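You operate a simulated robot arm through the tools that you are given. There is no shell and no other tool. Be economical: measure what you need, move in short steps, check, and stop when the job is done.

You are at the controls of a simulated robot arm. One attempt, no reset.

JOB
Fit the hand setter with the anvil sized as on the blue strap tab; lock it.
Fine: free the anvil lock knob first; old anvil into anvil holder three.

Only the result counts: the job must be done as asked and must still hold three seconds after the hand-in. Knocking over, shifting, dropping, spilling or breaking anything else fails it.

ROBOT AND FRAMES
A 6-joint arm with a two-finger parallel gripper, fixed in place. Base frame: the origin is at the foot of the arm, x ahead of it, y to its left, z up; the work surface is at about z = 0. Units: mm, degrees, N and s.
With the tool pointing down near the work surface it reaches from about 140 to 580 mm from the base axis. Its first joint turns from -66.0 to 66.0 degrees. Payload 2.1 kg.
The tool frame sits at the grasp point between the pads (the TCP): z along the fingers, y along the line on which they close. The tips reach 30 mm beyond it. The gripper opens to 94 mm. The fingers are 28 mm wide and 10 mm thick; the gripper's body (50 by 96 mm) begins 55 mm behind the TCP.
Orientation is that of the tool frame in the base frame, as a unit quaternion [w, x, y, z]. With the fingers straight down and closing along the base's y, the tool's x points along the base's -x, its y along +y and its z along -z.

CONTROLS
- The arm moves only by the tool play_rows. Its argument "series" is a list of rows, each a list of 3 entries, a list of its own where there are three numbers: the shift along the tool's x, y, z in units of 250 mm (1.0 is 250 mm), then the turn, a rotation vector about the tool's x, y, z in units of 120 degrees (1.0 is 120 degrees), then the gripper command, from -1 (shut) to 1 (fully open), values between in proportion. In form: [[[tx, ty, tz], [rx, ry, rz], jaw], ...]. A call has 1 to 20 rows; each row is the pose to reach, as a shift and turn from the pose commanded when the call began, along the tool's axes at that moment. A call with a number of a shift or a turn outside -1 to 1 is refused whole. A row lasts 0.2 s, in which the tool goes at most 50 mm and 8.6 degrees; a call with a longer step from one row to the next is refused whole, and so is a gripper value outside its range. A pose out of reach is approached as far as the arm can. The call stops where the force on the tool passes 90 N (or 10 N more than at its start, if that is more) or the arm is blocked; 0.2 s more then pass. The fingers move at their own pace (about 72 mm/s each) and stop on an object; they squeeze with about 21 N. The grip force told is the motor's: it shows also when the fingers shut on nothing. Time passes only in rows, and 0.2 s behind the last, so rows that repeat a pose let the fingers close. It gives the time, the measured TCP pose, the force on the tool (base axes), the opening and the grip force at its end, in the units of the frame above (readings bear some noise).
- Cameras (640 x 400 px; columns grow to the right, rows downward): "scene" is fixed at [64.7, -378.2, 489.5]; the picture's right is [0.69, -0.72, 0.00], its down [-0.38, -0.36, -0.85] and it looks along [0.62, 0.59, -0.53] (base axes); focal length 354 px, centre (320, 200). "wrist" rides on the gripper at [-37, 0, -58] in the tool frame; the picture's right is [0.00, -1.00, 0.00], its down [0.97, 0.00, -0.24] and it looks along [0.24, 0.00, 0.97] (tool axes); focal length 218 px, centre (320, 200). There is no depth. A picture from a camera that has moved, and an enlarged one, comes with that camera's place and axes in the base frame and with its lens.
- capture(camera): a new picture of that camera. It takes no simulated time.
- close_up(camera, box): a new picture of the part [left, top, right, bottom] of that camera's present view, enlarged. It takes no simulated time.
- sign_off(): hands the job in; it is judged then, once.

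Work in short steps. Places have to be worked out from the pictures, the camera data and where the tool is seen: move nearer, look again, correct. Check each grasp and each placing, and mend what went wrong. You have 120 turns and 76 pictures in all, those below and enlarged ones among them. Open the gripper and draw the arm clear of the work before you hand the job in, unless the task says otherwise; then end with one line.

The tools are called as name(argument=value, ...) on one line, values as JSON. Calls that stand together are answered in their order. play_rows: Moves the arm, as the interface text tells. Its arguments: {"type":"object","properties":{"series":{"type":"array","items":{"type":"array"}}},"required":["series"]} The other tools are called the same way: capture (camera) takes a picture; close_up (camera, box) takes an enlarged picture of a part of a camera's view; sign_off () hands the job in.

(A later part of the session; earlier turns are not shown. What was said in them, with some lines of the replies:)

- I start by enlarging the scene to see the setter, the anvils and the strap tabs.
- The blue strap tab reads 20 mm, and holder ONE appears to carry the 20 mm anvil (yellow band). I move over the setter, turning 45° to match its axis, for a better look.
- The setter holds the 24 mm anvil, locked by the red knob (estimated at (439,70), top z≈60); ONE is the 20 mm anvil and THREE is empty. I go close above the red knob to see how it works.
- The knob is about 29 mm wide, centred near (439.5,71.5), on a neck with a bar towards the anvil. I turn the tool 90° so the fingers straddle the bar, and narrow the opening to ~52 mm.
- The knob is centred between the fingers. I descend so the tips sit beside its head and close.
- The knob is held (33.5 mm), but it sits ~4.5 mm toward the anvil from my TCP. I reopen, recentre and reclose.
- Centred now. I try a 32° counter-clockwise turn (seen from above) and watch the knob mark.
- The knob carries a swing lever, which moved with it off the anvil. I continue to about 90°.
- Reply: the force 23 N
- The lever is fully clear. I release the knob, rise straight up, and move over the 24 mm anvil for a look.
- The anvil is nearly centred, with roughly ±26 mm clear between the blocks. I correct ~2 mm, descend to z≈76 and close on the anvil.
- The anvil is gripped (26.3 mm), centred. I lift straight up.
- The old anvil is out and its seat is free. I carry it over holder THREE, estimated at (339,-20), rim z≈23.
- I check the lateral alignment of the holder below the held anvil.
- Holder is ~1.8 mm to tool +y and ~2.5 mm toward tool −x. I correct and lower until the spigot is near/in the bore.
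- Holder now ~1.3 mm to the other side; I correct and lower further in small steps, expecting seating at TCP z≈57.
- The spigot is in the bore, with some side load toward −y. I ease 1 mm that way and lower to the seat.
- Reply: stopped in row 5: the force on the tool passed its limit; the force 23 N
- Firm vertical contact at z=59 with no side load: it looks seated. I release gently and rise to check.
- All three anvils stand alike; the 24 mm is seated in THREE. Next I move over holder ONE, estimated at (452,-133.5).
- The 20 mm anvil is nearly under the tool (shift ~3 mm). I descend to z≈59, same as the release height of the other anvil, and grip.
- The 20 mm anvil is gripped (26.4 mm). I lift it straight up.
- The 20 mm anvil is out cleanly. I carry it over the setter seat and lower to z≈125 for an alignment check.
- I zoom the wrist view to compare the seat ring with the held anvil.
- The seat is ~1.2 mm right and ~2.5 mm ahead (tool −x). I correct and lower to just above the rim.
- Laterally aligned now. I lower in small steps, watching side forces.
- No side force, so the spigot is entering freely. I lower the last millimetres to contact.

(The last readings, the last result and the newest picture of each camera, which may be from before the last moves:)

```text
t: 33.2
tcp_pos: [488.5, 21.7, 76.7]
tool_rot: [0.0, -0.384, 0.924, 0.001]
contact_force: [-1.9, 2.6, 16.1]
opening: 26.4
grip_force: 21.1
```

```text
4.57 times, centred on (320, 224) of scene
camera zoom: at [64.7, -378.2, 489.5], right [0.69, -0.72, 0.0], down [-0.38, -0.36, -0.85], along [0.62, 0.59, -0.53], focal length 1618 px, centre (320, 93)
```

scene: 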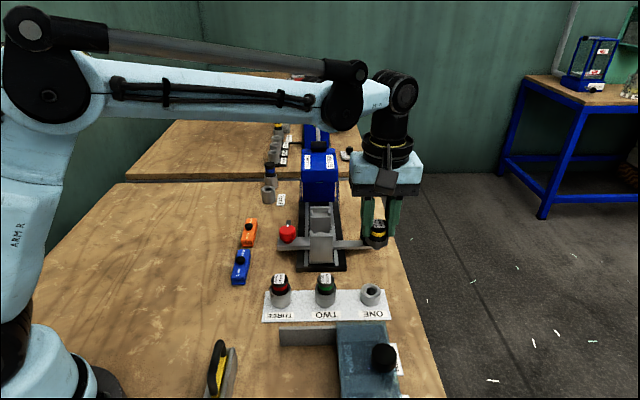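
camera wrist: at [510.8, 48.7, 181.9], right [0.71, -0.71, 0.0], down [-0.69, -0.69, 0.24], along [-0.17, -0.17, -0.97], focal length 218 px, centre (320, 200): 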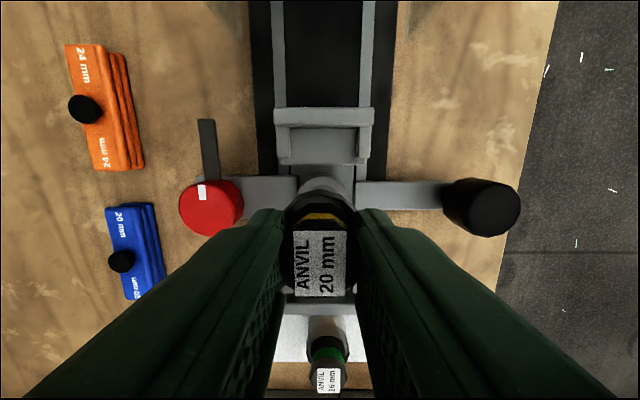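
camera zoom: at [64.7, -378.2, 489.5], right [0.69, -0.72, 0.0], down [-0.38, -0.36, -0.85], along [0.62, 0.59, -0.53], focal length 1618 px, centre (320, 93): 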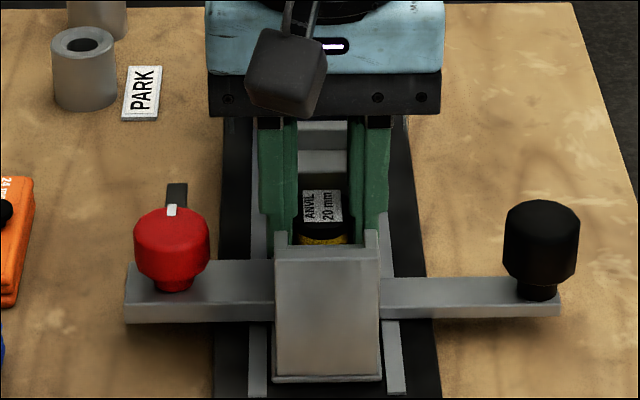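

It rests on the seat (16 N up, expected height). I release, rise and go back over the red knob.

play_rows(series=[[[0, 0, 0], [0, 0, 0], -0.3], [[0, 0, 0], [0, 0, 0], 0.1], [[0, 0, 0], [0, 0, 0], 0.1], [[0, 0, -0.14], [0, 0, 0], 0.1], [[0, 0, -0.28], [0, 0, 0], 0.1], [[0, 0.133, -0.28], [0, 0, 0], 0.1], [[0, 0.265, -0.28], [0, 0, 0], 0.1], [[0, 0.265, -0.28], [0, 0, 0], 0.1]])

capture(camera="wrist")

close_up(camera="scene", box=[250, 180, 390, 267])

```text
t: 35.0
tcp_pos: [441.3, 69.4, 145.5]
tool_rot: [0.0, -0.382, 0.924, 0.002]
contact_force: [0.2, -0.3, 0.2]
opening: 51.8
grip_force: 0.2
```

```text
31 pictures are left
camera wrist: at [465.7, 95.7, 203.4], right [0.71, -0.71, 0.0], down [-0.69, -0.69, 0.24], along [-0.17, -0.17, -0.97], focal length 218 px, centre (320, 200)
```

wrist: 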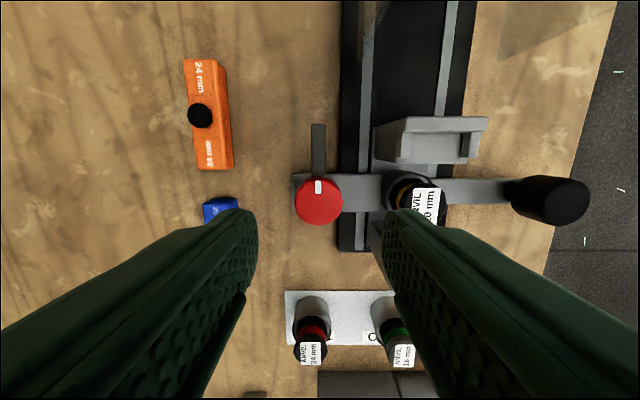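

```text
4.57 times, centred on (320, 224) of scene
camera zoom: at [64.7, -378.2, 489.5], right [0.69, -0.72, 0.0], down [-0.38, -0.36, -0.85], along [0.62, 0.59, -0.53], focal length 1618 px, centre (320, 93)
```

zoom: 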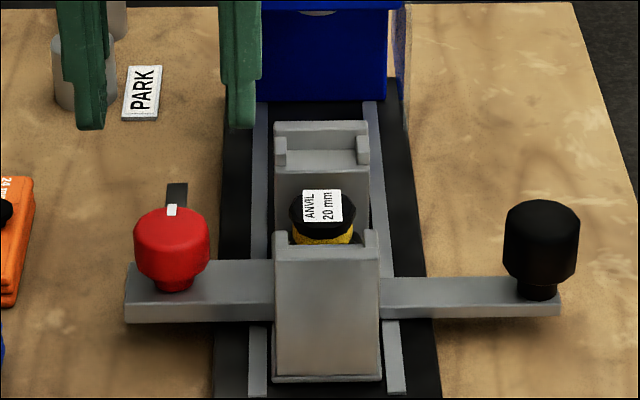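

The 20 mm anvil sits like the old one did, and the knob is centred. I descend and grip the knob.

play_rows(series=[[[0, 0, 0.09], [0, 0, 0], 0.1], [[0, 0, 0.18], [0, 0, 0], 0.1], [[0, 0, 0.24], [0, 0, 0], 0.1], [[0, 0, 0.276], [0, 0, 0], 0.1], [[0, 0, 0.276], [0, 0, 0], -1], [[0, 0, 0.276], [0, 0, 0], -1], [[0, 0, 0.276], [0, 0, 0], -1]])

capture(camera="wrist")

```text
t: 36.6
tcp_pos: [442.5, 72.0, 75.5]
tool_rot: [-0.001, -0.384, 0.923, 0.002]
contact_force: [-9.2, 7.5, -1.6]
opening: 33.4
grip_force: 44.7
```

```text
29 pictures are left
camera wrist: at [466.4, 98.2, 134.1], right [0.71, -0.71, -0.01], down [-0.68, -0.69, 0.24], along [-0.17, -0.17, -0.97], focal length 218 px, centre (320, 200)
```

wrist: 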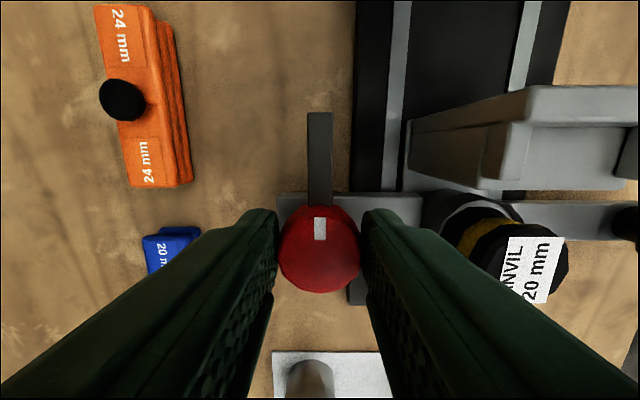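

Knob gripped. I turn it 90° clockwise, bringing the lever back over the anvil.

play_rows(series=[[[0.004, 0, 0], [0, 0, 0.068], -1], [[0.004, 0, 0], [0, 0, 0.136], -1], [[0.004, 0, 0], [0, 0, 0.204], -1], [[0.004, 0, 0], [0, 0, 0.272], -1], [[0.004, 0, 0], [0, 0, 0.34], -1], [[0.004, 0, 0], [0, 0, 0.408], -1], [[0.004, 0, 0], [0, 0, 0.476], -1], [[0.004, 0, 0], [0, 0, 0.544], -1], [[0.004, 0, 0], [0, 0, 0.612], -1], [[0.004, 0, 0], [0, 0, 0.68], -1], [[0.004, 0, 0], [0, 0, 0.75], -1], [[0.004, 0, 0], [0, 0, 0.75], -1]])

capture(camera="wrist")

```text
t: 39.2
tcp_pos: [441.8, 67.6, 76.9]
tool_rot: [-0.001, 0.384, 0.923, 0.0]
contact_force: [7.1, -12.1, -11.1]
opening: 33.2
grip_force: 44.8
```

```text
28 pictures are left
camera wrist: at [466.4, 42.6, 135.4], right [-0.71, -0.7, 0.0], down [-0.68, 0.69, 0.24], along [-0.17, 0.17, -0.97], focal length 218 px, centre (320, 200)
```

wrist: 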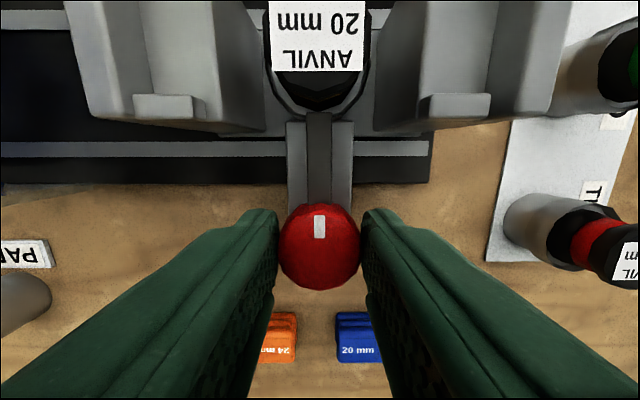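

The lever points back at the anvil as it originally did. I release, rise and compare with the original locked position.

play_rows(series=[[[0, 0, 0], [0, 0, 0], -0.2], [[0, 0, 0], [0, 0, 0], 0.1], [[0, 0, 0], [0, 0, 0], 0.1], [[0, 0, -0.12], [0, 0, 0], 0.1], [[0, 0, -0.24], [0, 0, 0], 0.1], [[0, 0, -0.24], [0, 0, 0], 0.1]])

close_up(camera="wrist", box=[240, 20, 400, 240])

close_up(camera="scene", box=[260, 200, 400, 287])

```text
t: 40.6
tcp_pos: [442.4, 68.3, 137.0]
tool_rot: [-0.001, 0.382, 0.924, 0.001]
contact_force: [-0.8, -0.5, 0.0]
opening: 51.7
grip_force: 0.2
```

```text
1.82 times, centred on (320, 130) of wrist
camera zoom: at [466.2, 43.2, 193.9], right [-0.71, -0.71, 0.0], down [-0.69, 0.69, 0.24], along [-0.17, 0.17, -0.97], focal length 397 px, centre (320, 327)
```

zoom: 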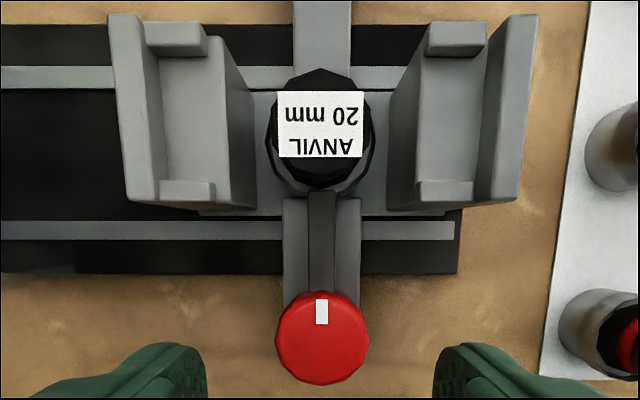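

```text
4.57 times, centred on (330, 244) of scene
camera zoom: at [64.7, -378.2, 489.5], right [0.69, -0.72, 0.0], down [-0.38, -0.36, -0.85], along [0.62, 0.59, -0.53], focal length 1618 px, centre (274, 1)
```

zoom: 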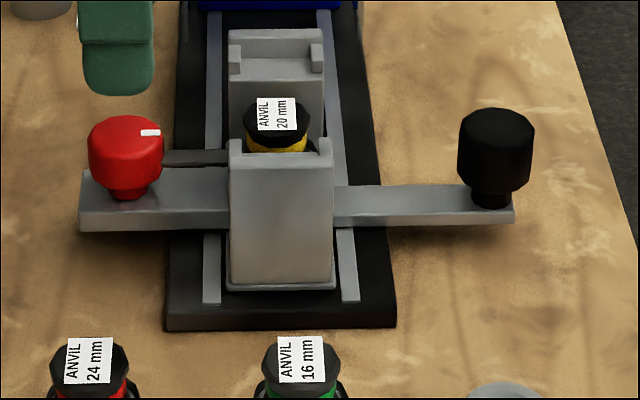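

The lever sits exactly as it was originally, with the 20 mm anvil locked. I draw the arm up and back.

play_rows(series=[[[0, 0, -0.16], [0, 0, 0], 0.5], [[0, 0, -0.32], [0, 0, 0], 1], [[0, 0, -0.48], [0, 0, 0], 1], [[0, 0, -0.64], [0, 0, 0], 1], [[0.12, -0.1, -0.64], [0, 0, 0], 1], [[0.24, -0.2, -0.64], [0, 0, 0], 1], [[0.36, -0.3, -0.64], [0, 0, 0], 1], [[0.36, -0.3, -0.64], [0, 0, 0], 1]])

capture(camera="scene")

```text
t: 42.4
tcp_pos: [321.8, 80.1, 296.0]
tool_rot: [-0.001, 0.382, 0.924, 0.001]
contact_force: [-0.2, 0.7, 0.0]
opening: 94.1
grip_force: 0.1
```

```text
25 pictures are left
```

scene: 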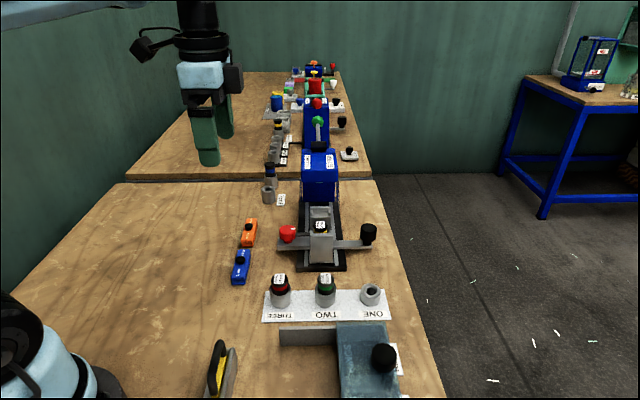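

Everything is in place, nothing else has moved, and the arm is clear, so I hand in.

sign_off()

```text
The job is handed in.
```

The hand setter now holds the 20 mm anvil, the size on the blue strap tab, with its lock knob turned back to locked; the old 24 mm anvil is in holder three.
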